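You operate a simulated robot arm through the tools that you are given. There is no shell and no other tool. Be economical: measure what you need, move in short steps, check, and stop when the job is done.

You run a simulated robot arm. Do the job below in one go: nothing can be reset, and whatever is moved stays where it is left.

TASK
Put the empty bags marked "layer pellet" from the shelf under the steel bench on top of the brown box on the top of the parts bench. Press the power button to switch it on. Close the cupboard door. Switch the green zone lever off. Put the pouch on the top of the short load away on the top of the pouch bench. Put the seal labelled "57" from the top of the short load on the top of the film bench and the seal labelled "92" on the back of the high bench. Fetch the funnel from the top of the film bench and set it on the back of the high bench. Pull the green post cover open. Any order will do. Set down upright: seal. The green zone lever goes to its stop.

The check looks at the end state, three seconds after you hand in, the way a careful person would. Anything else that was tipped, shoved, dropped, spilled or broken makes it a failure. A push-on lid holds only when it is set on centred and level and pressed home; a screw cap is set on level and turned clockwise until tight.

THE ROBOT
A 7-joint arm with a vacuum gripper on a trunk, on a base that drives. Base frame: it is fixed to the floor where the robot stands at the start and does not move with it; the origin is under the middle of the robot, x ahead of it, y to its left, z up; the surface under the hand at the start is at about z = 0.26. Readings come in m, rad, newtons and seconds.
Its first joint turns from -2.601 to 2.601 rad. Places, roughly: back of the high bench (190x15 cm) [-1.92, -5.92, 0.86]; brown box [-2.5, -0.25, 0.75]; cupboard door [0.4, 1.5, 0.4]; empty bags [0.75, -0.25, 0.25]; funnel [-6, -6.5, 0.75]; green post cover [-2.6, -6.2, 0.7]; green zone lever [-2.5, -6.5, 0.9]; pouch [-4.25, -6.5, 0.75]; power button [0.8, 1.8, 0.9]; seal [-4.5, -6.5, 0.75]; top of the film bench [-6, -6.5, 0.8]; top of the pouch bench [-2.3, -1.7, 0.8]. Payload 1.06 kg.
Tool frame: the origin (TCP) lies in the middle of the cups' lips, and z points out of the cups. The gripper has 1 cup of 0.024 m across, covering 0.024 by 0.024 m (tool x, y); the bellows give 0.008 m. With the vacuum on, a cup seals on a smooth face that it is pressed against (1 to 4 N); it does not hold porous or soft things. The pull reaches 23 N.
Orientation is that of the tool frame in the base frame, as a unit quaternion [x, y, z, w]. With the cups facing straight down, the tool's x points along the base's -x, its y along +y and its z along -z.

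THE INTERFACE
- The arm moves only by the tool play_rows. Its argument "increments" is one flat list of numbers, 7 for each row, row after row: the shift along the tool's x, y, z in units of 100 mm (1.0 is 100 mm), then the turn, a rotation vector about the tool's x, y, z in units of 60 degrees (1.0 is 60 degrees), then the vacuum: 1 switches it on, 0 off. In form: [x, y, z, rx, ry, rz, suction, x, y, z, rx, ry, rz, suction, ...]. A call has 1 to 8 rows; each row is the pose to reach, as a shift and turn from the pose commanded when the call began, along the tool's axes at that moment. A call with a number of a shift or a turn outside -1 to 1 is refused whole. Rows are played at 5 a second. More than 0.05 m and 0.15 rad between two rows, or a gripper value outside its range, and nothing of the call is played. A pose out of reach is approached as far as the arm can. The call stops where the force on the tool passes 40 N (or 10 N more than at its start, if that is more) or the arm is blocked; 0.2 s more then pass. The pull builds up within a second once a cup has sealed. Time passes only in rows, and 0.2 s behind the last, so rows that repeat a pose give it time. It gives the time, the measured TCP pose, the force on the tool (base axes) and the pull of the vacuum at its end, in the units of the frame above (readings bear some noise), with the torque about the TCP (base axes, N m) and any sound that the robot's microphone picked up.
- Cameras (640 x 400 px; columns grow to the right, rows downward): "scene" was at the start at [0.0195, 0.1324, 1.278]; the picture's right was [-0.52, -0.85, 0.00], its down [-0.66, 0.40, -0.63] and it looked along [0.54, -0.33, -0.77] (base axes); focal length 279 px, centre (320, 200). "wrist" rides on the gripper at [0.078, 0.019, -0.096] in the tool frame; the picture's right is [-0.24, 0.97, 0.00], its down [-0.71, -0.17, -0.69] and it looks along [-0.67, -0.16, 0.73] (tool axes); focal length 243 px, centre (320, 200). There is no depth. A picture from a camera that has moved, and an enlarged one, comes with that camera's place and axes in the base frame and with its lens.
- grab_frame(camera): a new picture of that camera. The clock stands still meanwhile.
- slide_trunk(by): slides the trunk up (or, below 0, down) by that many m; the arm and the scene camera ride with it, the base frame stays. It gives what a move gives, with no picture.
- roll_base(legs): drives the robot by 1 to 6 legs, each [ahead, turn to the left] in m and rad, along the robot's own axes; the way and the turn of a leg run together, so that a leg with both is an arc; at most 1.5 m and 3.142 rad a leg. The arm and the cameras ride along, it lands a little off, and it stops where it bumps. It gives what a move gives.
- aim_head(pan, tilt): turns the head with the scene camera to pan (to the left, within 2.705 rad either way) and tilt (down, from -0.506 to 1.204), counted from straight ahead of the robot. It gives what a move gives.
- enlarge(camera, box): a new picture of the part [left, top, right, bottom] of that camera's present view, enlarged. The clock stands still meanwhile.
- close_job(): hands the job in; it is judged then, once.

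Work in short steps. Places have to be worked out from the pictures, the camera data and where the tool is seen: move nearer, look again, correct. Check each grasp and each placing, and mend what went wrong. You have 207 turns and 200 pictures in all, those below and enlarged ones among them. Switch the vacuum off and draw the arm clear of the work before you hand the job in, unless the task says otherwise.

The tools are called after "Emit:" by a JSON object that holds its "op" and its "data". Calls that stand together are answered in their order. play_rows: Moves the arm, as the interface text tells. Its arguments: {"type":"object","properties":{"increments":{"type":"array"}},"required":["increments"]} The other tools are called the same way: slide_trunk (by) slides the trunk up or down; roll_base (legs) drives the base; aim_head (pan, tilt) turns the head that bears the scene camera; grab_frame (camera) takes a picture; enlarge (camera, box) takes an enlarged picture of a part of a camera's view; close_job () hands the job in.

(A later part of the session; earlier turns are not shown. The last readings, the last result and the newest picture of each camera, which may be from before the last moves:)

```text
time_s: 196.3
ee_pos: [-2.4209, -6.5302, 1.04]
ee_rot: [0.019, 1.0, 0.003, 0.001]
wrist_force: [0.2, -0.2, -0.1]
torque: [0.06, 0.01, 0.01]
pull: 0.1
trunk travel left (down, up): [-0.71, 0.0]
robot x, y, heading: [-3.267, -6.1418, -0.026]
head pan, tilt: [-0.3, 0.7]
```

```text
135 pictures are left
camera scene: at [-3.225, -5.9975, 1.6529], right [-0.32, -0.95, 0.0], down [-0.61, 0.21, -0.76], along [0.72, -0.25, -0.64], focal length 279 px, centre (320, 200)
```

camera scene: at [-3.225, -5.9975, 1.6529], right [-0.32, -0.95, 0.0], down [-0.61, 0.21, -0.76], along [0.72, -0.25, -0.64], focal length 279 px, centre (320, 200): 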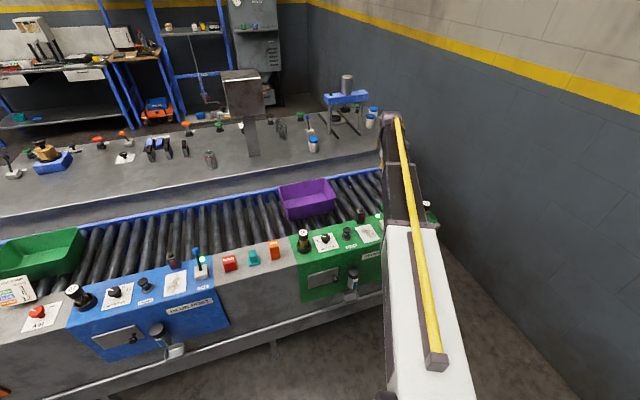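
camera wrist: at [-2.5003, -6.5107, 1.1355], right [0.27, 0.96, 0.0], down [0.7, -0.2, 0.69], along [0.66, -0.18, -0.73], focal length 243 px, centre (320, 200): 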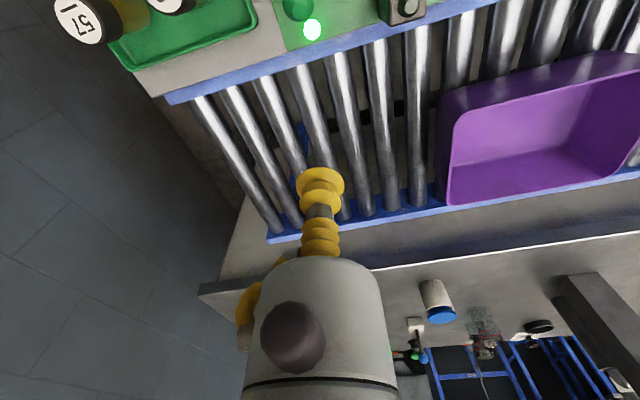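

The cup is 6 cm behind the knob. Lower 0.19 m beside it.

Emit:
{"op": "play_rows", "data": {"increments": [0, 0, 0.35, 0, 0, 0, 0, 0, 0, 0.7, 0, 0, 0, 0, 0, 0, 1, 0, 0, 0, 0]}}

Emit:
{"op": "play_rows", "data": {"increments": [0, 0, 0.3, 0, 0, 0, 0, 0, 0, 0.6, 0, 0, 0, 0, 0, 0, 0.9, 0, 0, 0, 0]}}

Emit:
{"op": "grab_frame", "data": {"camera": "wrist"}}

Emit:
{"op": "enlarge", "data": {"camera": "scene", "box": [290, 160, 450, 300]}}

```text
time_s: 197.1
ee_pos: [-2.4239, -6.5319, 0.9399]
ee_rot: [0.019, 1.0, 0.003, 0.001]
wrist_force: [0.4, 0.2, 0.2]
torque: [0.01, 0.03, 0.02]
pull: 0.1
trunk travel left (down, up): [-0.71, 0.0]
robot x, y, heading: [-3.2641, -6.144, -0.019]
head pan, tilt: [-0.3, 0.7]
```

```text
time_s: 197.9
ee_pos: [-2.4216, -6.532, 0.851]
ee_rot: [0.019, 1.0, 0.002, 0.002]
wrist_force: [0.4, 0.3, 0.5]
torque: [0.0, 0.0, 0.01]
pull: 0.2
trunk travel left (down, up): [-0.71, 0.0]
robot x, y, heading: [-3.2665, -6.1405, -0.028]
head pan, tilt: [-0.3, 0.7]
```

```text
134 pictures are left
camera wrist: at [-2.4999, -6.5112, 0.9464], right [0.27, 0.96, 0.01], down [0.7, -0.2, 0.69], along [0.66, -0.18, -0.73], focal length 243 px, centre (320, 200)
```

wrist: 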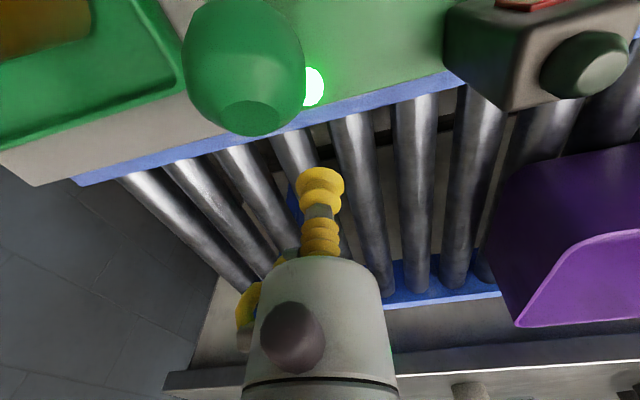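

```text
2.86 times, centred on (370, 230) of scene
camera zoom: at [-3.225, -5.9978, 1.6529], right [-0.32, -0.95, 0.0], down [-0.61, 0.21, -0.76], along [0.72, -0.25, -0.64], focal length 796 px, centre (177, 114)
```

zoom: 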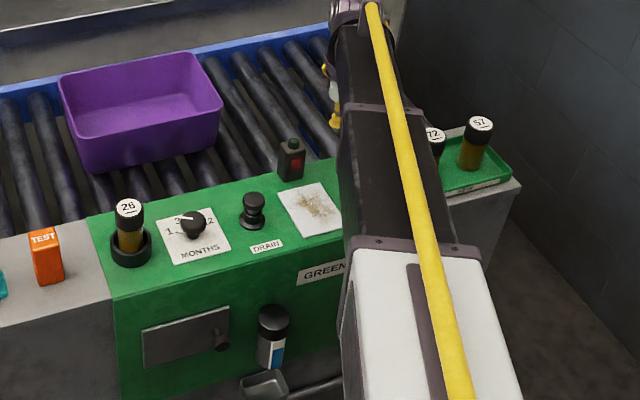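

Cup is level with the knob. I raise 1 cm and pull toward −x, slowly.

Emit:
{"op": "play_rows", "data": {"increments": [0, 0, -0.1, 0, 0, 0, 0, 0.2, 0, -0.1, 0, 0, 0, 0, 0.35, 0, -0.1, 0, 0, 0, 0, 0.5, 0, -0.1, 0, 0, 0, 0, 0.65, 0, -0.1, 0, 0, 0, 0, 0.8, 0, -0.1, 0, 0, 0, 0]}}

Emit:
{"op": "grab_frame", "data": {"camera": "wrist"}}

```text
time_s: 199.3
ee_pos: [-2.504, -6.5292, 0.8615]
ee_rot: [0.017, 1.0, 0.003, 0.001]
wrist_force: [-0.3, -0.2, -0.8]
torque: [-0.04, -0.01, 0.02]
pull: 0.1
trunk travel left (down, up): [-0.71, 0.0]
robot x, y, heading: [-3.2644, -6.1416, -0.033]
head pan, tilt: [-0.3, 0.7]
```

```text
132 pictures are left
camera wrist: at [-2.5818, -6.508, 0.9571], right [0.27, 0.96, 0.01], down [0.7, -0.2, 0.69], along [0.66, -0.18, -0.73], focal length 243 px, centre (320, 200)
```

wrist: 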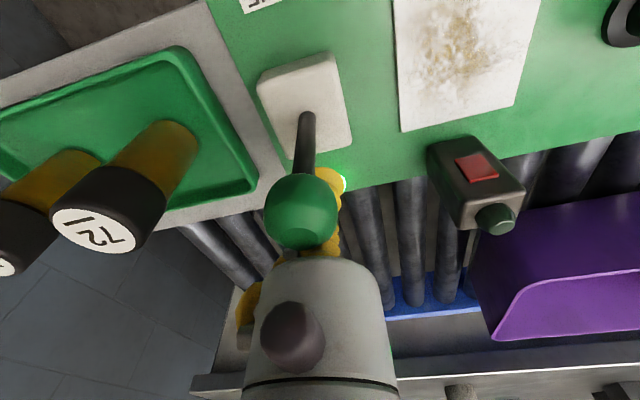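

The lever moves with the cup; it is about upright. I continue pulling to its stop.

Emit:
{"op": "play_rows", "data": {"increments": [0.12, -0.03, 0, 0, 0, 0, 0, 0.24, -0.05, 0, 0, 0, 0, 0, 0.36, -0.05, 0, 0, 0, 0, 0, 0.48, -0.05, 0, 0, 0, 0, 0]}}

Emit:
{"op": "grab_frame", "data": {"camera": "wrist"}}

```text
time_s: 200.3
ee_pos: [-2.5378, -6.5318, 0.8614]
ee_rot: [0.018, 1.0, 0.0, 0.011]
wrist_force: [10.5, -3.3, 5.3]
torque: [0.02, 0.05, 0.04]
pull: 0.0
trunk travel left (down, up): [-0.71, 0.0]
robot x, y, heading: [-3.2625, -6.1428, -0.024]
head pan, tilt: [-0.3, 0.7]
stopped in row 4: the force on the tool passed its limit at 53 N (the readings are from after the stop); the commanded pose is now the measured one
```

```text
131 pictures are left
camera wrist: at [-2.6173, -6.5112, 0.9558], right [0.27, 0.96, 0.01], down [0.69, -0.2, 0.7], along [0.67, -0.18, -0.72], focal length 243 px, centre (320, 200)
```

wrist: 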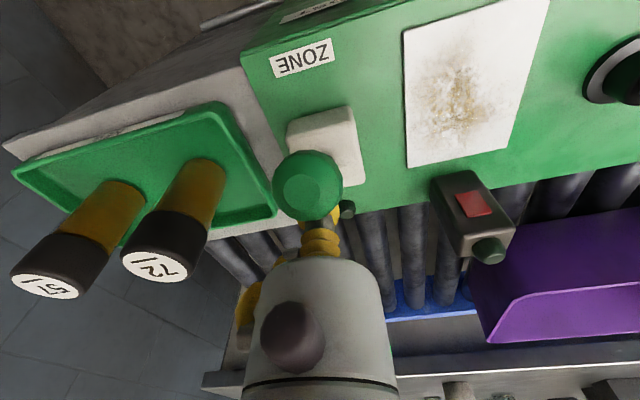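

The light is off and the lever hit its stop. Back off and lift.

Emit:
{"op": "play_rows", "data": {"increments": [-0.2, 0, 0, 0, 0, 0, 0, -0.5, 0, 0, 0, 0, 0, 0, -0.7, 0, 0, 0, 0, 0, 0, -0.7, 0, -0.45, 0, 0, 0, 0, -0.7, 0, -0.9, 0, 0, 0, 0]}}

Emit:
{"op": "play_rows", "data": {"increments": [0, 0, -0.4, 0, 0, 0, 0, 0, 0, -0.8, 0, 0, 0, 0, 0, 0, -1, 0, 0, 0, 0]}}

Emit:
{"op": "play_rows", "data": {"increments": [0.3, 0.4, 0, 0, 0, 0, 0, 0.6, 0.8, 0, 0, 0, 0, 0, 0.7, 1, 0, 0, 0, 0, 0]}}

Emit:
{"op": "play_rows", "data": {"increments": [0.4, 0.3, 0, 0, 0, 0, 0, 0.8, 0.6, 0, 0, 0, 0, 0, 1, 1, 0, 0, 0, 0, 0]}}

Emit:
{"op": "grab_frame", "data": {"camera": "wrist"}}

Emit:
{"op": "grab_frame", "data": {"camera": "scene"}}

```text
time_s: 201.5
ee_pos: [-2.4702, -6.5339, 0.951]
ee_rot: [0.017, 1.0, 0.001, 0.008]
wrist_force: [0.2, -1.5, -0.5]
torque: [0.05, -0.01, 0.03]
pull: 0.1
trunk travel left (down, up): [-0.71, 0.0]
robot x, y, heading: [-3.2677, -6.147, -0.024]
head pan, tilt: [-0.3, 0.7]
```

```text
time_s: 202.3
ee_pos: [-2.4725, -6.5335, 1.0527]
ee_rot: [0.017, 1.0, 0.001, 0.008]
wrist_force: [-0.3, 0.2, 0.1]
torque: [0.03, -0.03, -0.03]
pull: 0.0
trunk travel left (down, up): [-0.71, 0.0]
robot x, y, heading: [-3.2607, -6.1457, -0.021]
head pan, tilt: [-0.3, 0.7]
```

```text
time_s: 203.1
ee_pos: [-2.5391, -6.4317, 1.0519]
ee_rot: [0.018, 1.0, 0.001, 0.008]
wrist_force: [0.4, 0.0, -0.4]
torque: [0.0, 0.01, 0.0]
pull: 0.1
trunk travel left (down, up): [-0.71, 0.0]
robot x, y, heading: [-3.2644, -6.1427, -0.03]
head pan, tilt: [-0.3, 0.7]
```

```text
time_s: 203.9
ee_pos: [-2.6373, -6.3281, 1.0513]
ee_rot: [0.019, 1.0, 0.001, 0.01]
wrist_force: [0.0, 0.5, -0.2]
torque: [-0.02, -0.02, 0.01]
pull: 0.1
trunk travel left (down, up): [-0.71, 0.0]
robot x, y, heading: [-3.2627, -6.1445, -0.027]
head pan, tilt: [-0.3, 0.7]
```

```text
130 pictures are left
camera wrist: at [-2.7161, -6.3077, 1.1456], right [0.27, 0.96, 0.01], down [0.69, -0.2, 0.7], along [0.67, -0.18, -0.72], focal length 243 px, centre (320, 200)
```

wrist: 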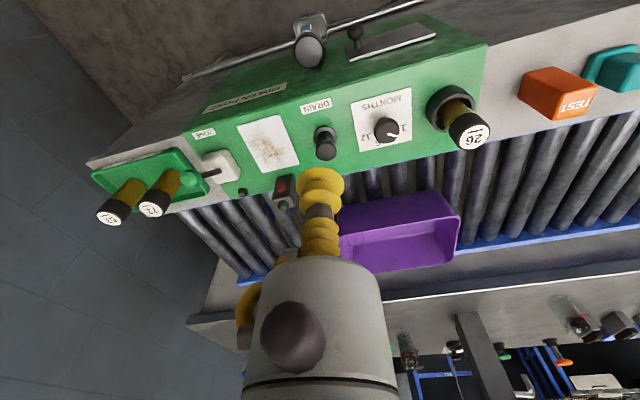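

```text
129 pictures are left
camera scene: at [-3.225, -5.9976, 1.6528], right [-0.32, -0.95, 0.0], down [-0.61, 0.2, -0.77], along [0.73, -0.24, -0.64], focal length 279 px, centre (320, 200)
```

scene: 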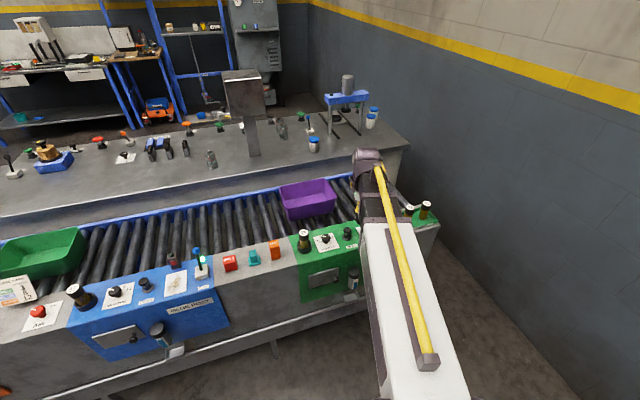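

The lever is off. Now the cover: plate y −6.16..−6.29, z 0.645..0.735 on the console face x≈−2.61, knob on its −y side, hinge at +y. I back up 0.12 m and tilt the tool to horizontal.

Emit:
{"op": "roll_base", "data": {"legs": [[-0.14, 0]]}}

Emit:
{"op": "play_rows", "data": {"increments": [0, 0.2, 0, 0, -0.125, 0, 0, 0, 0.4, 0, 0, -0.25, 0, 0, 0, 0.6, 0, 0, -0.375, 0, 0, 0, 0.8, 0, 0, -0.5, 0, 0, 0, 1, 0, 0, -0.625, 0, 0, 0, 1, 0, 0, -0.75, 0, 0]}}

Emit:
{"op": "play_rows", "data": {"increments": [0, 0, 0, 0, -0.125, 0, 0, 0, 0, 0, 0, -0.25, 0, 0, 0, 0, 0, 0, -0.375, 0, 0, 0, 0, 0, 0, -0.5, 0, 0, 0, 0, 0, 0, -0.625, 0, 0, 0, 0, 0, 0, -0.75, 0, 0]}}

```text
time_s: 205.2
ee_pos: [-2.7778, -6.3261, 1.0507]
ee_rot: [0.019, 1.0, 0.001, 0.009]
wrist_force: [-0.8, 0.3, -0.4]
torque: [0.01, 0.02, 0.01]
pull: 0.0
trunk travel left (down, up): [-0.71, 0.0]
robot x, y, heading: [-3.4037, -6.1378, -0.024]
head pan, tilt: [-0.3, 0.7]
```

```text
time_s: 206.6
ee_pos: [-2.7369, -6.2346, 1.0506]
ee_rot: [0.018, 0.921, -0.006, 0.39]
wrist_force: [0.1, 0.3, -0.1]
torque: [-0.02, 0.0, 0.01]
pull: 0.1
out of reach, approached as far as the arm can: row 5, 6
trunk travel left (down, up): [-0.71, 0.0]
robot x, y, heading: [-3.405, -6.1405, -0.026]
head pan, tilt: [-0.3, 0.7]
```

```text
time_s: 208.2
ee_pos: [-2.7191, -6.2073, 1.0207]
ee_rot: [-0.119, 0.726, -0.029, 0.676]
wrist_force: [-0.4, 0.3, 1.2]
torque: [0.03, 0.01, 0.0]
pull: 0.0
out of reach, approached as far as the arm can: row 1, 2, 3, 4, 5, 6
trunk travel left (down, up): [-0.71, 0.0]
robot x, y, heading: [-3.4061, -6.1385, -0.023]
head pan, tilt: [-0.3, 0.7]
stopped in row 6: the arm was blocked; the commanded pose is now the measured one
```

Orientation is limited with the shoulder high. I back 0.1 m, lower the trunk 0.6 m so that the arm reaches up instead, and then straighten.

Emit:
{"op": "roll_base", "data": {"legs": [[-0.1, 0]]}}

Emit:
{"op": "slide_trunk", "data": {"by": -0.33}}

Emit:
{"op": "grab_frame", "data": {"camera": "wrist"}}

Emit:
{"op": "grab_frame", "data": {"camera": "scene"}}

```text
time_s: 209.4
ee_pos: [-2.8208, -6.2057, 1.0201]
ee_rot: [-0.119, 0.726, -0.03, 0.676]
wrist_force: [0.0, -0.1, 0.0]
torque: [-0.01, -0.02, -0.01]
pull: 0.0
trunk travel left (down, up): [-0.71, 0.0]
robot x, y, heading: [-3.5077, -6.1354, -0.025]
head pan, tilt: [-0.3, 0.7]
```

```text
time_s: 212.6
ee_pos: [-2.8208, -6.2056, 0.6909]
ee_rot: [-0.119, 0.727, -0.03, 0.676]
wrist_force: [-0.2, 0.1, -0.3]
torque: [0.02, 0.01, 0.0]
pull: 0.1
trunk travel left (down, up): [-0.38, 0.33]
robot x, y, heading: [-3.5054, -6.1401, -0.022]
head pan, tilt: [-0.3, 0.7]
```

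```text
128 pictures are left
camera wrist: at [-2.9225, -6.2163, 0.6186], right [-0.11, 0.99, 0.03], down [-0.61, -0.1, 0.78], along [0.78, 0.07, 0.62], focal length 243 px, centre (320, 200)
```

wrist: 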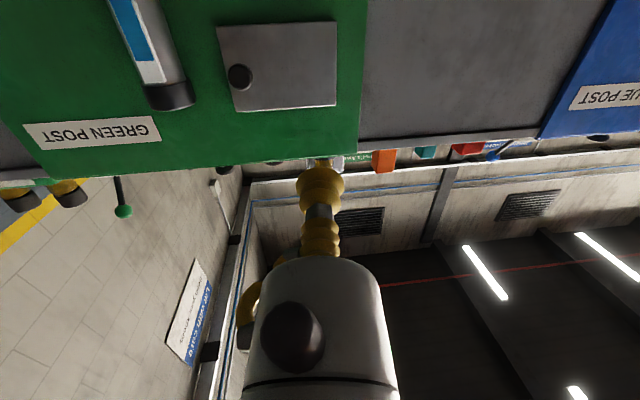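

```text
127 pictures are left
camera scene: at [-3.4676, -5.9915, 1.3229], right [-0.32, -0.95, 0.0], down [-0.61, 0.21, -0.76], along [0.72, -0.25, -0.64], focal length 279 px, centre (320, 200)
```

scene: 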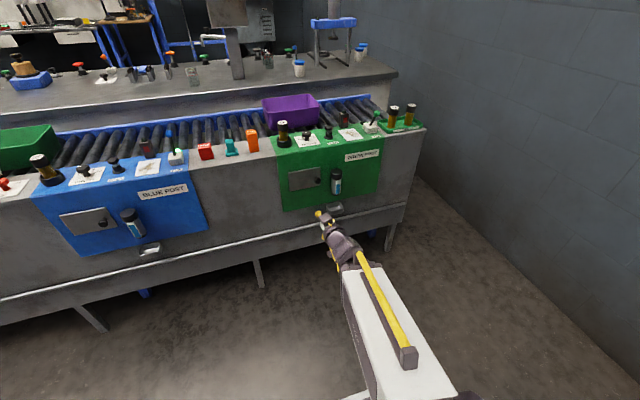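

The tool already faces the plate. Suction target: (−2.61, −6.225, 0.675). I correct the orientation to point exactly along +x and shift slightly.

Emit:
{"op": "play_rows", "data": {"increments": [0.1, -0.08, 0, 0.04, -0.023, 0.067, 0, 0.2, -0.16, 0, 0.08, -0.046, 0.133, 0, 0.2, -0.16, 0, 0.12, -0.069, 0.2, 0, 0.2, -0.16, 0, 0.12, -0.069, 0.2, 0]}}

```text
time_s: 213.6
ee_pos: [-2.819, -6.2249, 0.6741]
ee_rot: [0.0, 0.707, 0.0, 0.708]
wrist_force: [-0.3, -1.6, 0.1]
torque: [-0.02, 0.0, -0.01]
pull: 0.1
trunk travel left (down, up): [-0.38, 0.33]
robot x, y, heading: [-3.5067, -6.1353, -0.029]
head pan, tilt: [-0.3, 0.7]
```

Exactly horizontal now. Drive 0.16 m forward and look.

Emit:
{"op": "roll_base", "data": {"legs": [[0.16, 0]]}}

Emit:
{"op": "grab_frame", "data": {"camera": "wrist"}}

Emit:
{"op": "enlarge", "data": {"camera": "scene", "box": [260, 130, 420, 250]}}

```text
time_s: 215.1
ee_pos: [-2.6572, -6.2298, 0.6737]
ee_rot: [-0.001, 0.707, 0.0, 0.708]
wrist_force: [0.7, -0.6, -0.3]
torque: [0.02, 0.04, 0.02]
pull: 0.1
trunk travel left (down, up): [-0.38, 0.33]
robot x, y, heading: [-3.3456, -6.1387, -0.026]
head pan, tilt: [-0.3, 0.7]
```

```text
126 pictures are left
camera wrist: at [-2.7528, -6.2119, 0.5962], right [0.0, 0.97, 0.23], down [-0.69, -0.17, 0.71], along [0.73, -0.16, 0.67], focal length 243 px, centre (320, 200)
```

wrist: 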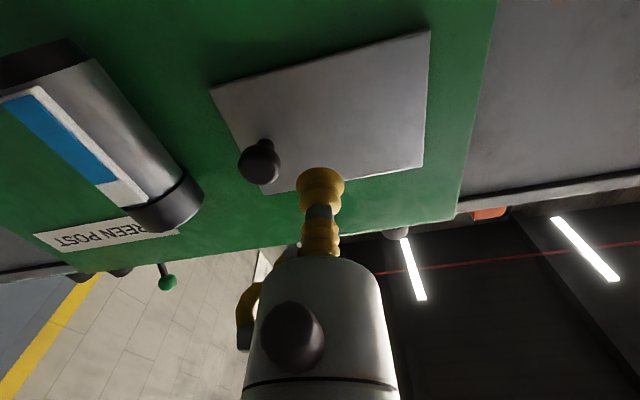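

```text
3.33 times, centred on (340, 190) of scene
camera zoom: at [-3.3053, -5.9959, 1.3229], right [-0.32, -0.95, 0.0], down [-0.61, 0.21, -0.77], along [0.72, -0.25, -0.64], focal length 928 px, centre (253, 233)
```

zoom: 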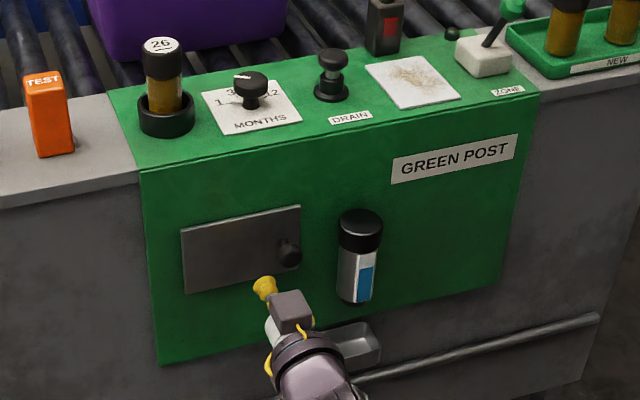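

The aim is right beside the knob on the plate. Advance with vacuum on.

Emit:
{"op": "play_rows", "data": {"increments": [0, 0, 0.1, 0, 0, 0, 1, 0, 0, 0.2, 0, 0, 0, 1, 0, 0, 0.3, 0, 0, 0, 1, 0, 0, 0.3, 0, 0, 0, 1]}}

```text
time_s: 216.1
ee_pos: [-2.6265, -6.2298, 0.673]
ee_rot: [-0.001, 0.707, 0.0, 0.708]
wrist_force: [0.7, 0.9, 0.5]
torque: [0.0, 0.0, 0.0]
pull: 0.1
trunk travel left (down, up): [-0.38, 0.33]
robot x, y, heading: [-3.3425, -6.1403, -0.026]
head pan, tilt: [-0.3, 0.7]
```

Emit:
{"op": "play_rows", "data": {"increments": [0, 0, 0.05, 0, 0, 0, 1, 0, 0, 0.1, 0, 0, 0, 1, 0, 0, 0.15, 0, 0, 0, 1, 0, 0, 0.15, 0, 0, 0, 1]}}

Emit:
{"op": "grab_frame", "data": {"camera": "wrist"}}

```text
time_s: 217.1
ee_pos: [-2.6127, -6.2303, 0.6729]
ee_rot: [-0.001, 0.707, -0.001, 0.708]
wrist_force: [-0.2, 0.1, 0.2]
torque: [-0.01, -0.02, -0.02]
pull: 0.1
trunk travel left (down, up): [-0.38, 0.33]
robot x, y, heading: [-3.3485, -6.1445, -0.023]
head pan, tilt: [-0.3, 0.7]
```

```text
124 pictures are left
camera wrist: at [-2.7072, -6.2116, 0.5955], right [0.0, 0.97, 0.23], down [-0.69, -0.17, 0.71], along [0.73, -0.16, 0.67], focal length 243 px, centre (320, 200)
```

wrist: 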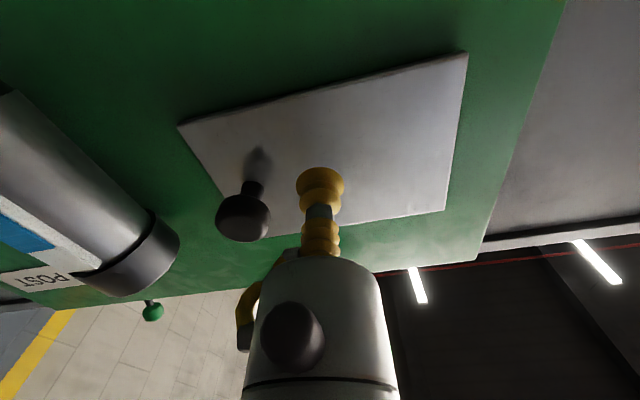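

Close, not yet touching. A further 10–15 mm.

Emit:
{"op": "play_rows", "data": {"increments": [0, 0, 0.05, 0, 0, 0, 1, 0, 0, 0.1, 0, 0, 0, 1, 0, 0, 0.1, 0, 0, 0, 1]}}

Emit:
{"op": "play_rows", "data": {"increments": [0, 0, 0.04, 0, 0, 0, 1, 0, 0, 0.06, 0, 0, 0, 1, 0, 0, 0.06, 0, 0, 0, 1]}}

```text
time_s: 217.9
ee_pos: [-2.6021, -6.2303, 0.6748]
ee_rot: [-0.001, 0.707, 0.0, 0.707]
wrist_force: [0.2, -1.5, 1.5]
torque: [-0.02, 0.01, -0.01]
pull: 22.8
trunk travel left (down, up): [-0.38, 0.33]
robot x, y, heading: [-3.3426, -6.1456, -0.034]
head pan, tilt: [-0.3, 0.7]
```

```text
time_s: 218.7
ee_pos: [-2.596, -6.2299, 0.6745]
ee_rot: [-0.001, 0.707, -0.001, 0.707]
wrist_force: [-18.3, 1.0, -8.7]
torque: [0.08, -0.05, 0.04]
pull: 22.7
trunk travel left (down, up): [-0.38, 0.33]
robot x, y, heading: [-3.3459, -6.1415, -0.024]
head pan, tilt: [-0.3, 0.7]
```

Sealed on the plate (x≈−2.60). I swing it open along an arc about the hinge at y≈−6.164, turning the tool with it, first 32°.

Emit:
{"op": "play_rows", "data": {"increments": [0, 0.006, -0.142, 0.133, 0, 0, 1, 0, 0.0255, -0.232, 0.267, 0, 0, 1, 0, 0.057, -0.318, 0.4, 0, 0, 1, 0, 0.1, -0.4, 0.533, 0, 0, 1]}}

Emit:
{"op": "grab_frame", "data": {"camera": "wrist"}}

Emit:
{"op": "enlarge", "data": {"camera": "scene", "box": [260, 130, 420, 250]}}

```text
time_s: 219.7
ee_pos: [-2.6036, -6.2389, 0.6772]
ee_rot: [0.02, 0.707, -0.021, 0.707]
wrist_force: [4.0, 3.2, 4.7]
torque: [-0.14, -0.02, -0.19]
pull: 22.8
out of reach, approached as far as the arm can: row 1, 2, 3, 4
trunk travel left (down, up): [-0.38, 0.33]
robot x, y, heading: [-3.3429, -6.1418, -0.03]
head pan, tilt: [-0.3, 0.7]
```

```text
123 pictures are left
camera wrist: at [-2.6984, -6.2156, 0.5987], right [0.06, 0.97, 0.23], down [-0.69, -0.13, 0.71], along [0.72, -0.2, 0.67], focal length 243 px, centre (320, 200)
```

wrist: 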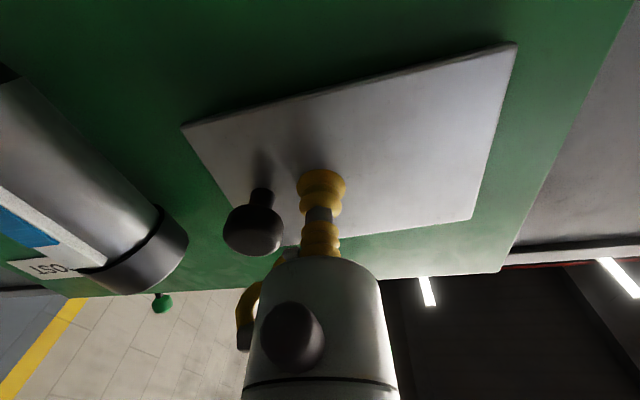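

```text
3.33 times, centred on (340, 190) of scene
camera zoom: at [-3.3053, -5.9956, 1.3229], right [-0.32, -0.95, 0.0], down [-0.61, 0.21, -0.77], along [0.72, -0.25, -0.64], focal length 928 px, centre (253, 233)
```

zoom: 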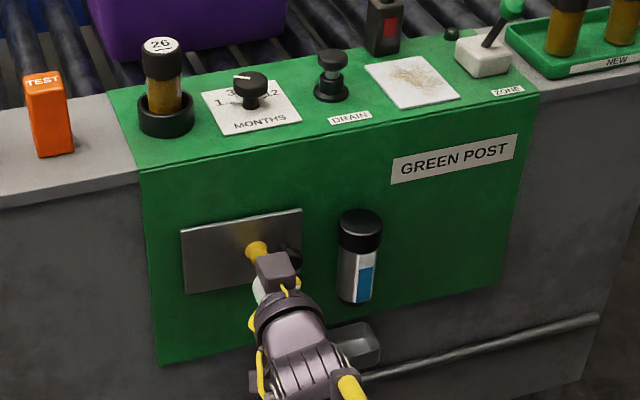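

The arm can't turn that way here, so I pull with the base in small straight steps, letting the bellows flex.

Emit:
{"op": "roll_base", "data": {"legs": [[-0.025, 0]]}}

Emit:
{"op": "grab_frame", "data": {"camera": "wrist"}}

```text
time_s: 220.5
ee_pos: [-2.629, -6.2386, 0.6761]
ee_rot: [0.021, 0.708, -0.022, 0.706]
wrist_force: [-0.3, 0.3, -0.1]
torque: [-0.01, 0.0, 0.0]
pull: 0.0
trunk travel left (down, up): [-0.38, 0.33]
robot x, y, heading: [-3.3675, -6.1405, -0.026]
head pan, tilt: [-0.3, 0.7]
```

```text
121 pictures are left
camera wrist: at [-2.7236, -6.2151, 0.5981], right [0.06, 0.97, 0.23], down [-0.69, -0.13, 0.71], along [0.72, -0.2, 0.66], focal length 243 px, centre (320, 200)
```

wrist: 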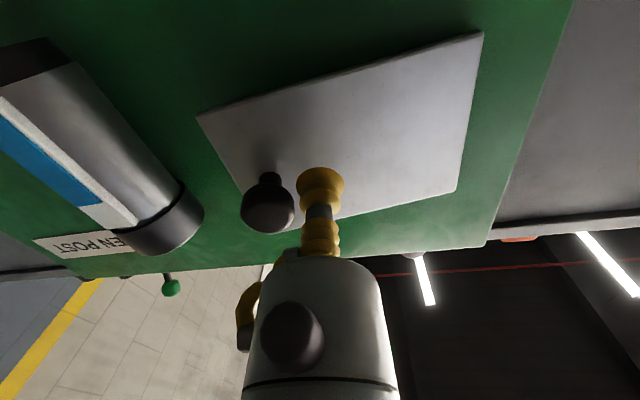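

Seal lost; I check whether the cover moved at all.

Emit:
{"op": "roll_base", "data": {"legs": [[-0.08, 0]]}}

Emit:
{"op": "enlarge", "data": {"camera": "wrist", "box": [180, 0, 480, 200]}}

Emit:
{"op": "enlarge", "data": {"camera": "scene", "box": [270, 120, 400, 220]}}

```text
time_s: 221.4
ee_pos: [-2.6603, -6.2313, 0.6757]
ee_rot: [0.014, 0.707, -0.018, 0.707]
wrist_force: [2.5, 2.3, -2.0]
torque: [0.05, 0.02, 0.0]
pull: 0.0
trunk travel left (down, up): [-0.38, 0.33]
robot x, y, heading: [-3.4044, -6.1398, -0.023]
head pan, tilt: [-0.3, 0.7]
stopped in leg 1: the force on the tool passed its limit at 59 N (the readings are from after the stop); the commanded pose is now the measured one
```

```text
2.00 times, centred on (330, 100) of wrist
camera zoom: at [-2.7552, -6.2088, 0.5975], right [0.05, 0.97, 0.23], down [-0.69, -0.14, 0.71], along [0.72, -0.19, 0.67], focal length 485 px, centre (300, 400)
```

zoom: 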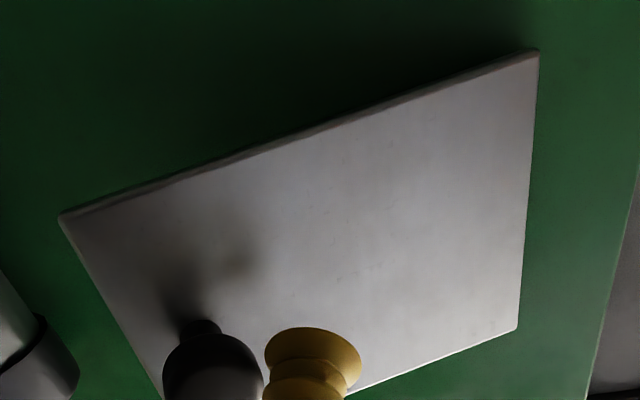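

```text
4.00 times, centred on (335, 170) of scene
camera zoom: at [-3.3652, -5.9939, 1.3229], right [-0.32, -0.95, 0.0], down [-0.61, 0.2, -0.76], along [0.73, -0.24, -0.64], focal length 1114 px, centre (260, 320)
```

zoom: 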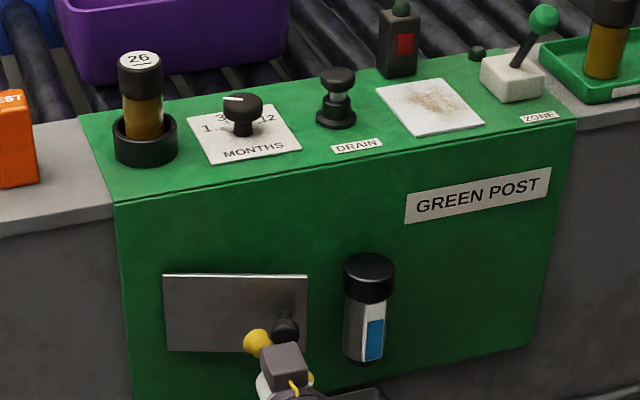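

Oddly the cover has come open about 20° while something on the gripper dragged on the knob. I look at the full views before moving.

Emit:
{"op": "grab_frame", "data": {"camera": "wrist"}}

Emit:
{"op": "enlarge", "data": {"camera": "scene", "box": [280, 170, 370, 250]}}

```text
118 pictures are left
camera wrist: at [-2.7552, -6.2088, 0.5975], right [0.05, 0.97, 0.23], down [-0.69, -0.14, 0.71], along [0.72, -0.19, 0.67], focal length 243 px, centre (320, 200)
```

wrist: 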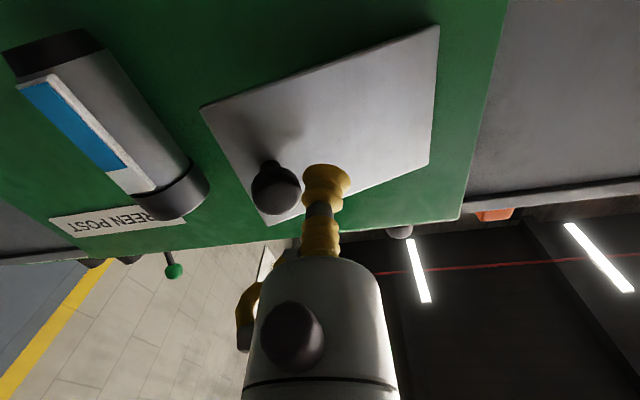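

```text
5.00 times, centred on (325, 210) of scene
camera zoom: at [-3.3652, -5.9939, 1.3229], right [-0.32, -0.95, 0.0], down [-0.61, 0.2, -0.76], along [0.73, -0.24, -0.64], focal length 1393 px, centre (295, 150)
```

zoom: 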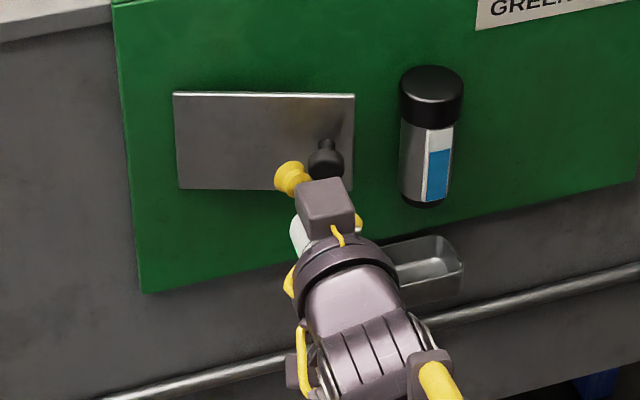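

The cup's lip has hooked behind the knob head — a useful hook. I continue with the arm in gentle steps back and a bit to +y, following the knob's arc.

Emit:
{"op": "play_rows", "data": {"increments": [0, 0.05, -0.1, 0, 0, 0, 0, 0, 0.1, -0.2, 0, 0, 0, 0, 0, 0.16, -0.3, 0, 0, 0, 0]}}

Emit:
{"op": "grab_frame", "data": {"camera": "wrist"}}

```text
time_s: 222.2
ee_pos: [-2.6908, -6.2228, 0.6771]
ee_rot: [0.012, 0.707, -0.015, 0.707]
wrist_force: [-0.2, 1.0, 0.5]
torque: [0.01, 0.01, -0.03]
pull: 0.2
out of reach, approached as far as the arm can: row 3
trunk travel left (down, up): [-0.38, 0.33]
robot x, y, heading: [-3.4054, -6.1412, -0.021]
head pan, tilt: [-0.3, 0.7]
```

```text
116 pictures are left
camera wrist: at [-2.7853, -6.2005, 0.5995], right [0.04, 0.97, 0.23], down [-0.69, -0.14, 0.71], along [0.72, -0.19, 0.67], focal length 243 px, centre (320, 200)
```

wrist: 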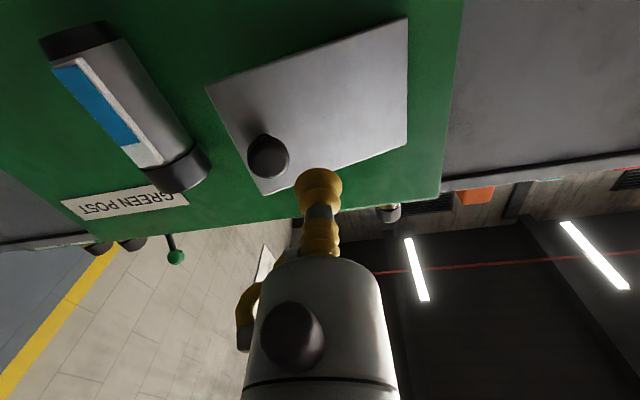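

Unhooked; the cover stays ajar about 20°. I'll repeat the hook deliberately, with the base further back so that the arm has room to pull.

Emit:
{"op": "roll_base", "data": {"legs": [[-0.1, 0]]}}

Emit:
{"op": "play_rows", "data": {"increments": [0, 0.05, 0.3, 0, 0, 0, 0, 0, 0.05, 0.6, 0, 0, 0, 0, 0, 0.05, 0.9, 0, 0, 0, 0, 0, 0.05, 0.9, 0, 0, 0, 0]}}

Emit:
{"op": "grab_frame", "data": {"camera": "wrist"}}

Emit:
{"op": "enlarge", "data": {"camera": "scene", "box": [290, 110, 380, 200]}}

```text
time_s: 223.3
ee_pos: [-2.7888, -6.22, 0.6772]
ee_rot: [0.012, 0.707, -0.016, 0.707]
wrist_force: [-0.4, 0.1, -0.4]
torque: [0.02, -0.03, 0.02]
pull: 0.1
trunk travel left (down, up): [-0.38, 0.33]
robot x, y, heading: [-3.4995, -6.1389, -0.021]
head pan, tilt: [-0.3, 0.7]
```

```text
time_s: 224.3
ee_pos: [-2.6979, -6.2192, 0.6772]
ee_rot: [0.009, 0.708, -0.012, 0.706]
wrist_force: [-0.5, -0.5, -0.5]
torque: [-0.01, 0.02, 0.03]
pull: 0.2
trunk travel left (down, up): [-0.38, 0.33]
robot x, y, heading: [-3.5028, -6.1372, -0.019]
head pan, tilt: [-0.3, 0.7]
```

```text
115 pictures are left
camera wrist: at [-2.7936, -6.1979, 0.5995], right [0.03, 0.97, 0.23], down [-0.69, -0.15, 0.71], along [0.72, -0.18, 0.66], focal length 243 px, centre (320, 200)
```

wrist: 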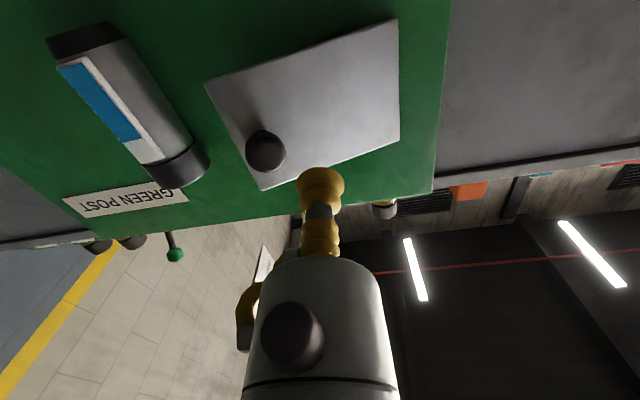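

```text
4.44 times, centred on (335, 155) of scene
camera zoom: at [-3.4636, -5.9918, 1.3228], right [-0.32, -0.95, 0.0], down [-0.61, 0.2, -0.76], along [0.73, -0.24, -0.64], focal length 1238 px, centre (253, 400)
```

zoom: 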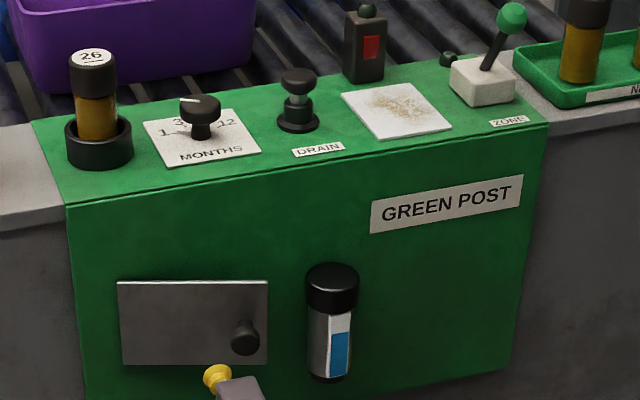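

With the arm less folded, I test whether the tool can now yaw with the plate (20°).

Emit:
{"op": "play_rows", "data": {"increments": [0, 0, -0.1, 0.13, 0, 0, 0, 0, 0, -0.1, 0.26, 0, 0, 0, 0, 0, -0.1, 0.36, 0, 0, 0, 0, 0, -0.1, 0.36, 0, 0, 0]}}

```text
time_s: 225.3
ee_pos: [-2.6987, -6.2189, 0.6767]
ee_rot: [0.009, 0.708, -0.013, 0.706]
wrist_force: [-0.7, 0.3, 0.4]
torque: [0.02, -0.05, 0.0]
pull: 0.1
out of reach, approached as far as the arm can: row 1, 2, 3, 4
trunk travel left (down, up): [-0.38, 0.33]
robot x, y, heading: [-3.5028, -6.1383, -0.022]
head pan, tilt: [-0.3, 0.7]
```

Not possible, so I use the hook: move in beside the knob on its +y side up to the plate.

Emit:
{"op": "play_rows", "data": {"increments": [0, 0, 0.2, 0, 0, 0, 0, 0, 0, 0.4, 0, 0, 0, 0, 0, 0, 0.6, 0, 0, 0, 0, 0, 0, 0.68, 0, 0, 0, 0]}}

Emit:
{"op": "grab_frame", "data": {"camera": "wrist"}}

```text
time_s: 226.3
ee_pos: [-2.6305, -6.2204, 0.6769]
ee_rot: [0.009, 0.708, -0.014, 0.706]
wrist_force: [0.0, 0.4, -0.4]
torque: [0.04, 0.03, -0.02]
pull: 0.1
trunk travel left (down, up): [-0.38, 0.33]
robot x, y, heading: [-3.5044, -6.1352, -0.023]
head pan, tilt: [-0.3, 0.7]
```

```text
113 pictures are left
camera wrist: at [-2.7257, -6.1997, 0.5999], right [0.03, 0.97, 0.23], down [-0.69, -0.15, 0.71], along [0.73, -0.18, 0.66], focal length 243 px, centre (320, 200)
```

wrist: 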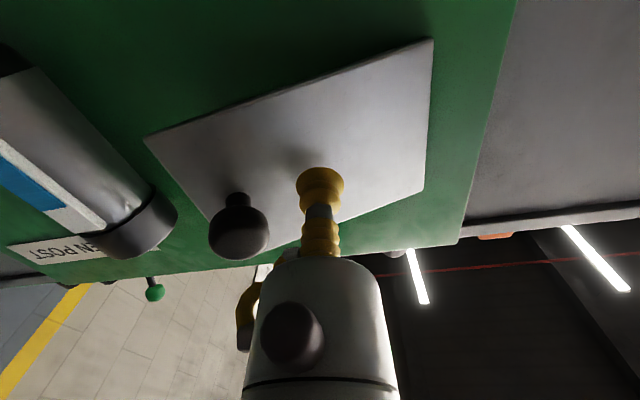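

Slide −y to get the lip behind the knob head, then pull back slowly.

Emit:
{"op": "play_rows", "data": {"increments": [0, -0.1, 0, 0, 0, 0, 0, 0, -0.2, 0, 0, 0, 0, 0, 0, -0.26, 0, 0, 0, 0, 0]}}

Emit:
{"op": "grab_frame", "data": {"camera": "wrist"}}

```text
time_s: 227.1
ee_pos: [-2.6313, -6.2442, 0.6786]
ee_rot: [0.009, 0.708, -0.013, 0.706]
wrist_force: [2.1, 3.4, 1.3]
torque: [-0.03, 0.04, -0.07]
pull: 0.1
trunk travel left (down, up): [-0.38, 0.33]
robot x, y, heading: [-3.5055, -6.1377, -0.02]
head pan, tilt: [-0.3, 0.7]
```

```text
112 pictures are left
camera wrist: at [-2.7266, -6.2246, 0.6003], right [0.03, 0.97, 0.23], down [-0.69, -0.15, 0.71], along [0.72, -0.18, 0.67], focal length 243 px, centre (320, 200)
```

wrist: 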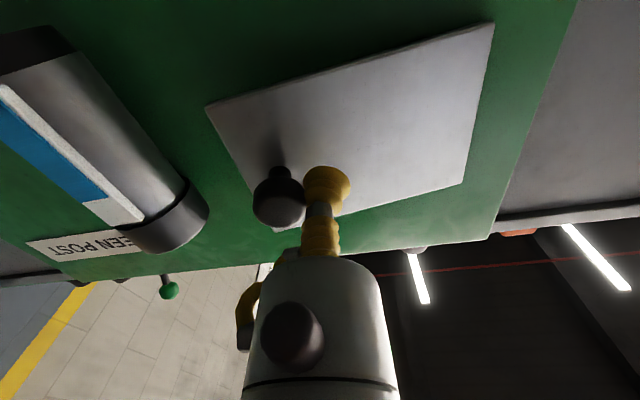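

Hooked: the neck touches the knob head. Pull back in small steps.

Emit:
{"op": "play_rows", "data": {"increments": [0, 0.02, -0.1, 0, 0, 0, 0, 0, 0.05, -0.2, 0, 0, 0, 0, 0, 0.09, -0.3, 0, 0, 0, 0, 0, 0.13, -0.4, 0, 0, 0, 0]}}

Emit:
{"op": "grab_frame", "data": {"camera": "wrist"}}

```text
time_s: 227.8
ee_pos: [-2.6469, -6.2365, 0.6787]
ee_rot: [0.004, 0.706, -0.011, 0.708]
wrist_force: [9.9, 12.4, 1.1]
torque: [0.0, 0.03, -0.13]
pull: 0.0
trunk travel left (down, up): [-0.38, 0.33]
robot x, y, heading: [-3.5022, -6.1417, -0.01]
head pan, tilt: [-0.3, 0.7]
stopped in row 3: the force on the tool passed its limit at 44 N (the readings are from after the stop); the commanded pose is now the measured one
```

```text
111 pictures are left
camera wrist: at [-2.7432, -6.2157, 0.5999], right [0.02, 0.97, 0.23], down [-0.69, -0.15, 0.71], along [0.72, -0.17, 0.67], focal length 243 px, centre (320, 200)
```

wrist: 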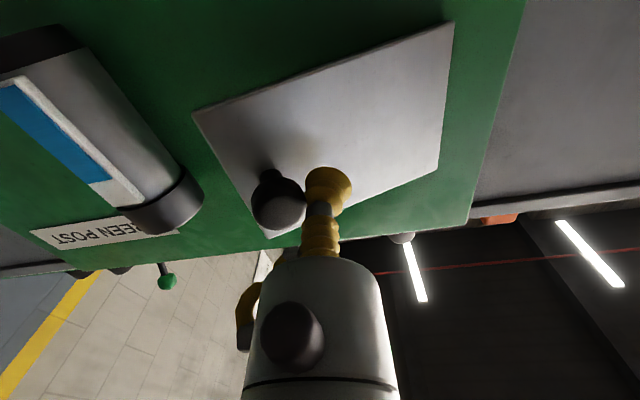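

It is opening further; I continue with more +y relief.

Emit:
{"op": "play_rows", "data": {"increments": [0, 0.05, -0.08, 0, 0, 0, 0, 0, 0.1, -0.16, 0, 0, 0, 0, 0, 0.15, -0.24, 0, 0, 0, 0, 0, 0.2, -0.32, 0, 0, 0, 0]}}

Emit:
{"op": "grab_frame", "data": {"camera": "wrist"}}

Emit:
{"op": "enlarge", "data": {"camera": "scene", "box": [290, 110, 380, 200]}}

```text
time_s: 228.8
ee_pos: [-2.6789, -6.2134, 0.6778]
ee_rot: [0.005, 0.707, -0.012, 0.708]
wrist_force: [24.9, 18.8, 1.3]
torque: [-0.12, -0.03, 0.22]
pull: 0.0
trunk travel left (down, up): [-0.38, 0.33]
robot x, y, heading: [-3.4983, -6.1342, -0.014]
head pan, tilt: [-0.3, 0.7]
```

```text
110 pictures are left
camera wrist: at [-2.7745, -6.1936, 0.5996], right [0.02, 0.97, 0.23], down [-0.69, -0.15, 0.71], along [0.72, -0.17, 0.67], focal length 243 px, centre (320, 200)
```

wrist: 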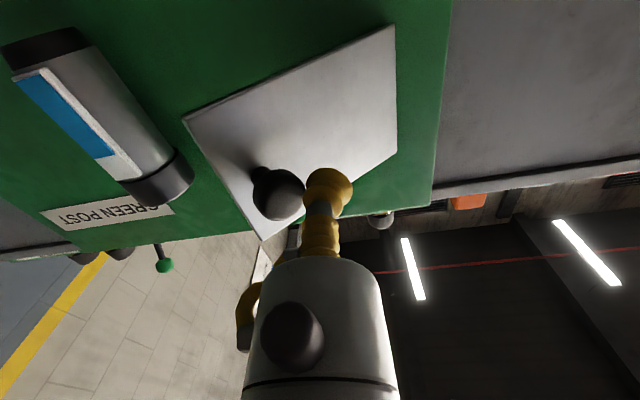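

```text
4.44 times, centred on (335, 155) of scene
camera zoom: at [-3.4628, -5.9902, 1.3227], right [-0.31, -0.95, 0.0], down [-0.61, 0.2, -0.76], along [0.73, -0.24, -0.64], focal length 1238 px, centre (253, 400)
```

zoom: 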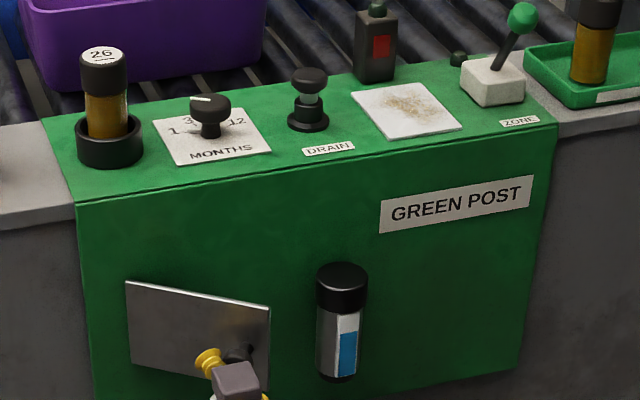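

Now about 40° open. Continue along the tangent.

Emit:
{"op": "play_rows", "data": {"increments": [0, 0.07, -0.07, 0, 0, 0, 0, 0, 0.14, -0.14, 0, 0, 0, 0, 0, 0.21, -0.21, 0, 0, 0, 0, 0, 0.28, -0.27, 0, 0, 0, 0, 0, 0.35, -0.33, 0, 0, 0, 0]}}

Emit:
{"op": "grab_frame", "data": {"camera": "wrist"}}

Emit:
{"op": "enlarge", "data": {"camera": "scene", "box": [290, 110, 380, 200]}}

```text
time_s: 229.1
ee_pos: [-2.6826, -6.2103, 0.6795]
ee_rot: [0.001, 0.706, -0.009, 0.708]
wrist_force: [8.3, 6.7, 3.0]
torque: [0.0, -0.01, 0.08]
pull: 0.1
trunk travel left (down, up): [-0.38, 0.33]
robot x, y, heading: [-3.5001, -6.1386, -0.015]
head pan, tilt: [-0.3, 0.7]
stopped in row 1: the force on the tool passed its limit at 45 N (the readings are from after the stop); the commanded pose is now the measured one
```

```text
108 pictures are left
camera wrist: at [-2.7773, -6.1901, 0.6006], right [0.02, 0.97, 0.23], down [-0.69, -0.15, 0.71], along [0.72, -0.17, 0.67], focal length 243 px, centre (320, 200)
```

wrist: 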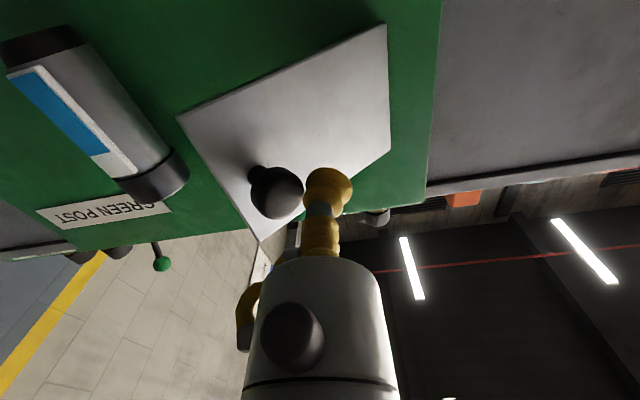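

```text
4.44 times, centred on (335, 155) of scene
camera zoom: at [-3.464, -5.9907, 1.3228], right [-0.31, -0.95, 0.0], down [-0.61, 0.2, -0.76], along [0.73, -0.24, -0.64], focal length 1238 px, centre (253, 400)
```

zoom: 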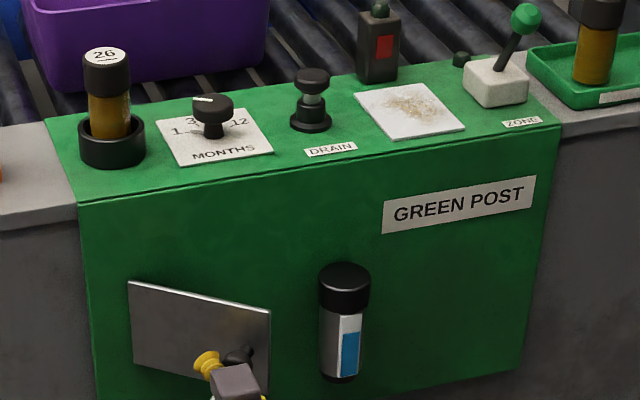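

About 43° open. Now I unhook, pass around the knob, and push the plate from its inside edge.

Emit:
{"op": "play_rows", "data": {"increments": [0, 0.15, 0.02, 0, 0, 0, 0, 0, 0.3, 0, 0, 0, 0, 0, 0, 0.3, -0.35, 0, 0, 0, 0, 0, 0.3, -0.7, 0, 0, 0, 0, 0, 0.3, -0.75, 0, 0, 0, 0]}}

Emit:
{"op": "play_rows", "data": {"increments": [0, -0.4, 0, 0, 0, 0, 0, 0, -0.8, 0, 0, 0, 0, 0, 0, -1, 0, 0, 0, 0, 0, 0, -1, 0, 0, 0, 0, 0]}}

Emit:
{"op": "grab_frame", "data": {"camera": "wrist"}}

Emit:
{"op": "enlarge", "data": {"camera": "scene", "box": [280, 100, 400, 220]}}

```text
time_s: 230.3
ee_pos: [-2.7592, -6.1942, 0.6807]
ee_rot: [-0.003, 0.708, -0.004, 0.706]
wrist_force: [0.7, 1.2, -0.2]
torque: [-0.01, -0.05, -0.02]
pull: 0.1
out of reach, approached as far as the arm can: row 1, 2, 3, 4, 5
trunk travel left (down, up): [-0.38, 0.33]
robot x, y, heading: [-3.5, -6.1403, -0.015]
head pan, tilt: [-0.3, 0.7]
```

```text
time_s: 231.3
ee_pos: [-2.7606, -6.2953, 0.68]
ee_rot: [0.003, 0.706, -0.009, 0.708]
wrist_force: [0.0, -0.7, -1.0]
torque: [0.03, -0.01, -0.02]
pull: 0.1
trunk travel left (down, up): [-0.38, 0.33]
robot x, y, heading: [-3.5019, -6.1391, -0.014]
head pan, tilt: [-0.3, 0.7]
```

```text
106 pictures are left
camera wrist: at [-2.8555, -6.2763, 0.602], right [0.02, 0.97, 0.23], down [-0.69, -0.15, 0.71], along [0.72, -0.17, 0.67], focal length 243 px, centre (320, 200)
```

wrist: 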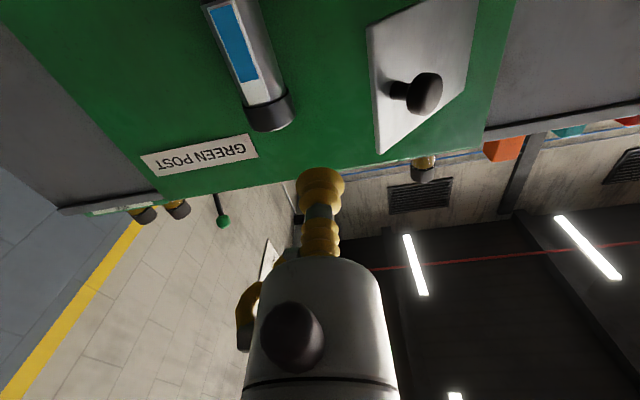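

```text
3.33 times, centred on (340, 160) of scene
camera zoom: at [-3.4643, -5.9913, 1.3229], right [-0.31, -0.95, 0.0], down [-0.61, 0.2, -0.76], along [0.73, -0.24, -0.64], focal length 928 px, centre (253, 333)
```

zoom: 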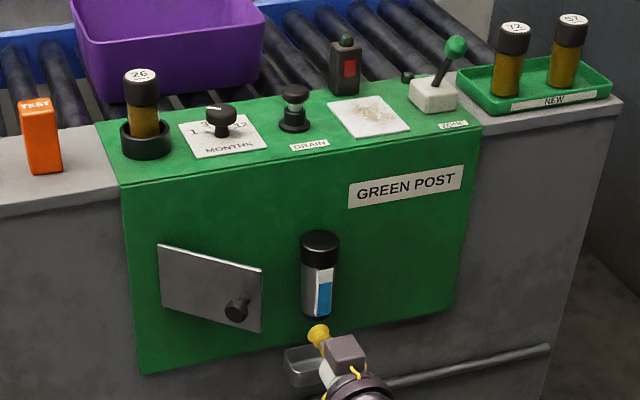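

The path between bottle and plate edge is clear. Insert 0.11 m, then sweep +y gently.

Emit:
{"op": "play_rows", "data": {"increments": [0, 0.05, 0.35, 0, 0, 0, 0, 0, 0.05, 0.7, 0, 0, 0, 0, 0, 0.05, 1, 0, 0, 0, 0, 0, 0.05, 1, 0, 0, 0, 0]}}

Emit:
{"op": "play_rows", "data": {"increments": [0, 0.15, 0.1, 0, 0, 0, 0, 0, 0.3, 0.1, 0, 0, 0, 0, 0, 0.45, 0.1, 0, 0, 0, 0, 0, 0.6, 0.1, 0, 0, 0, 0, 0, 0.75, 0.1, 0, 0, 0, 0]}}

Emit:
{"op": "grab_frame", "data": {"camera": "wrist"}}

Emit:
{"op": "enlarge", "data": {"camera": "scene", "box": [280, 100, 400, 220]}}

```text
time_s: 232.3
ee_pos: [-2.6588, -6.2912, 0.6803]
ee_rot: [0.003, 0.706, -0.01, 0.708]
wrist_force: [-0.9, -0.9, 0.4]
torque: [0.0, -0.03, 0.01]
pull: 0.0
trunk travel left (down, up): [-0.38, 0.33]
robot x, y, heading: [-3.5045, -6.1403, -0.011]
head pan, tilt: [-0.3, 0.7]
```

```text
time_s: 233.3
ee_pos: [-2.6542, -6.2481, 0.6785]
ee_rot: [0.008, 0.708, -0.013, 0.707]
wrist_force: [-8.6, -6.1, 0.7]
torque: [-0.04, -0.14, 0.41]
pull: 0.1
trunk travel left (down, up): [-0.38, 0.33]
robot x, y, heading: [-3.5011, -6.139, -0.021]
head pan, tilt: [-0.3, 0.7]
stopped in row 4: the force on the tool passed its limit at 50 N (the readings are from after the stop); the commanded pose is now the measured one
```

```text
104 pictures are left
camera wrist: at [-2.749, -6.2264, 0.6005], right [0.03, 0.97, 0.23], down [-0.69, -0.15, 0.71], along [0.72, -0.18, 0.67], focal length 243 px, centre (320, 200)
```

wrist: 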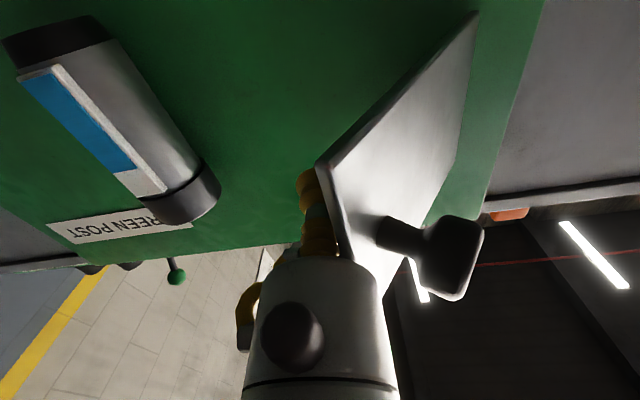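

```text
3.33 times, centred on (340, 160) of scene
camera zoom: at [-3.4644, -5.9921, 1.323], right [-0.32, -0.95, 0.0], down [-0.61, 0.2, -0.77], along [0.73, -0.24, -0.64], focal length 928 px, centre (253, 333)
```

zoom: 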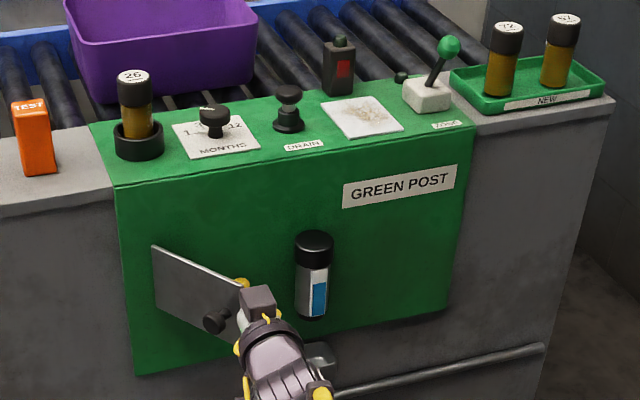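

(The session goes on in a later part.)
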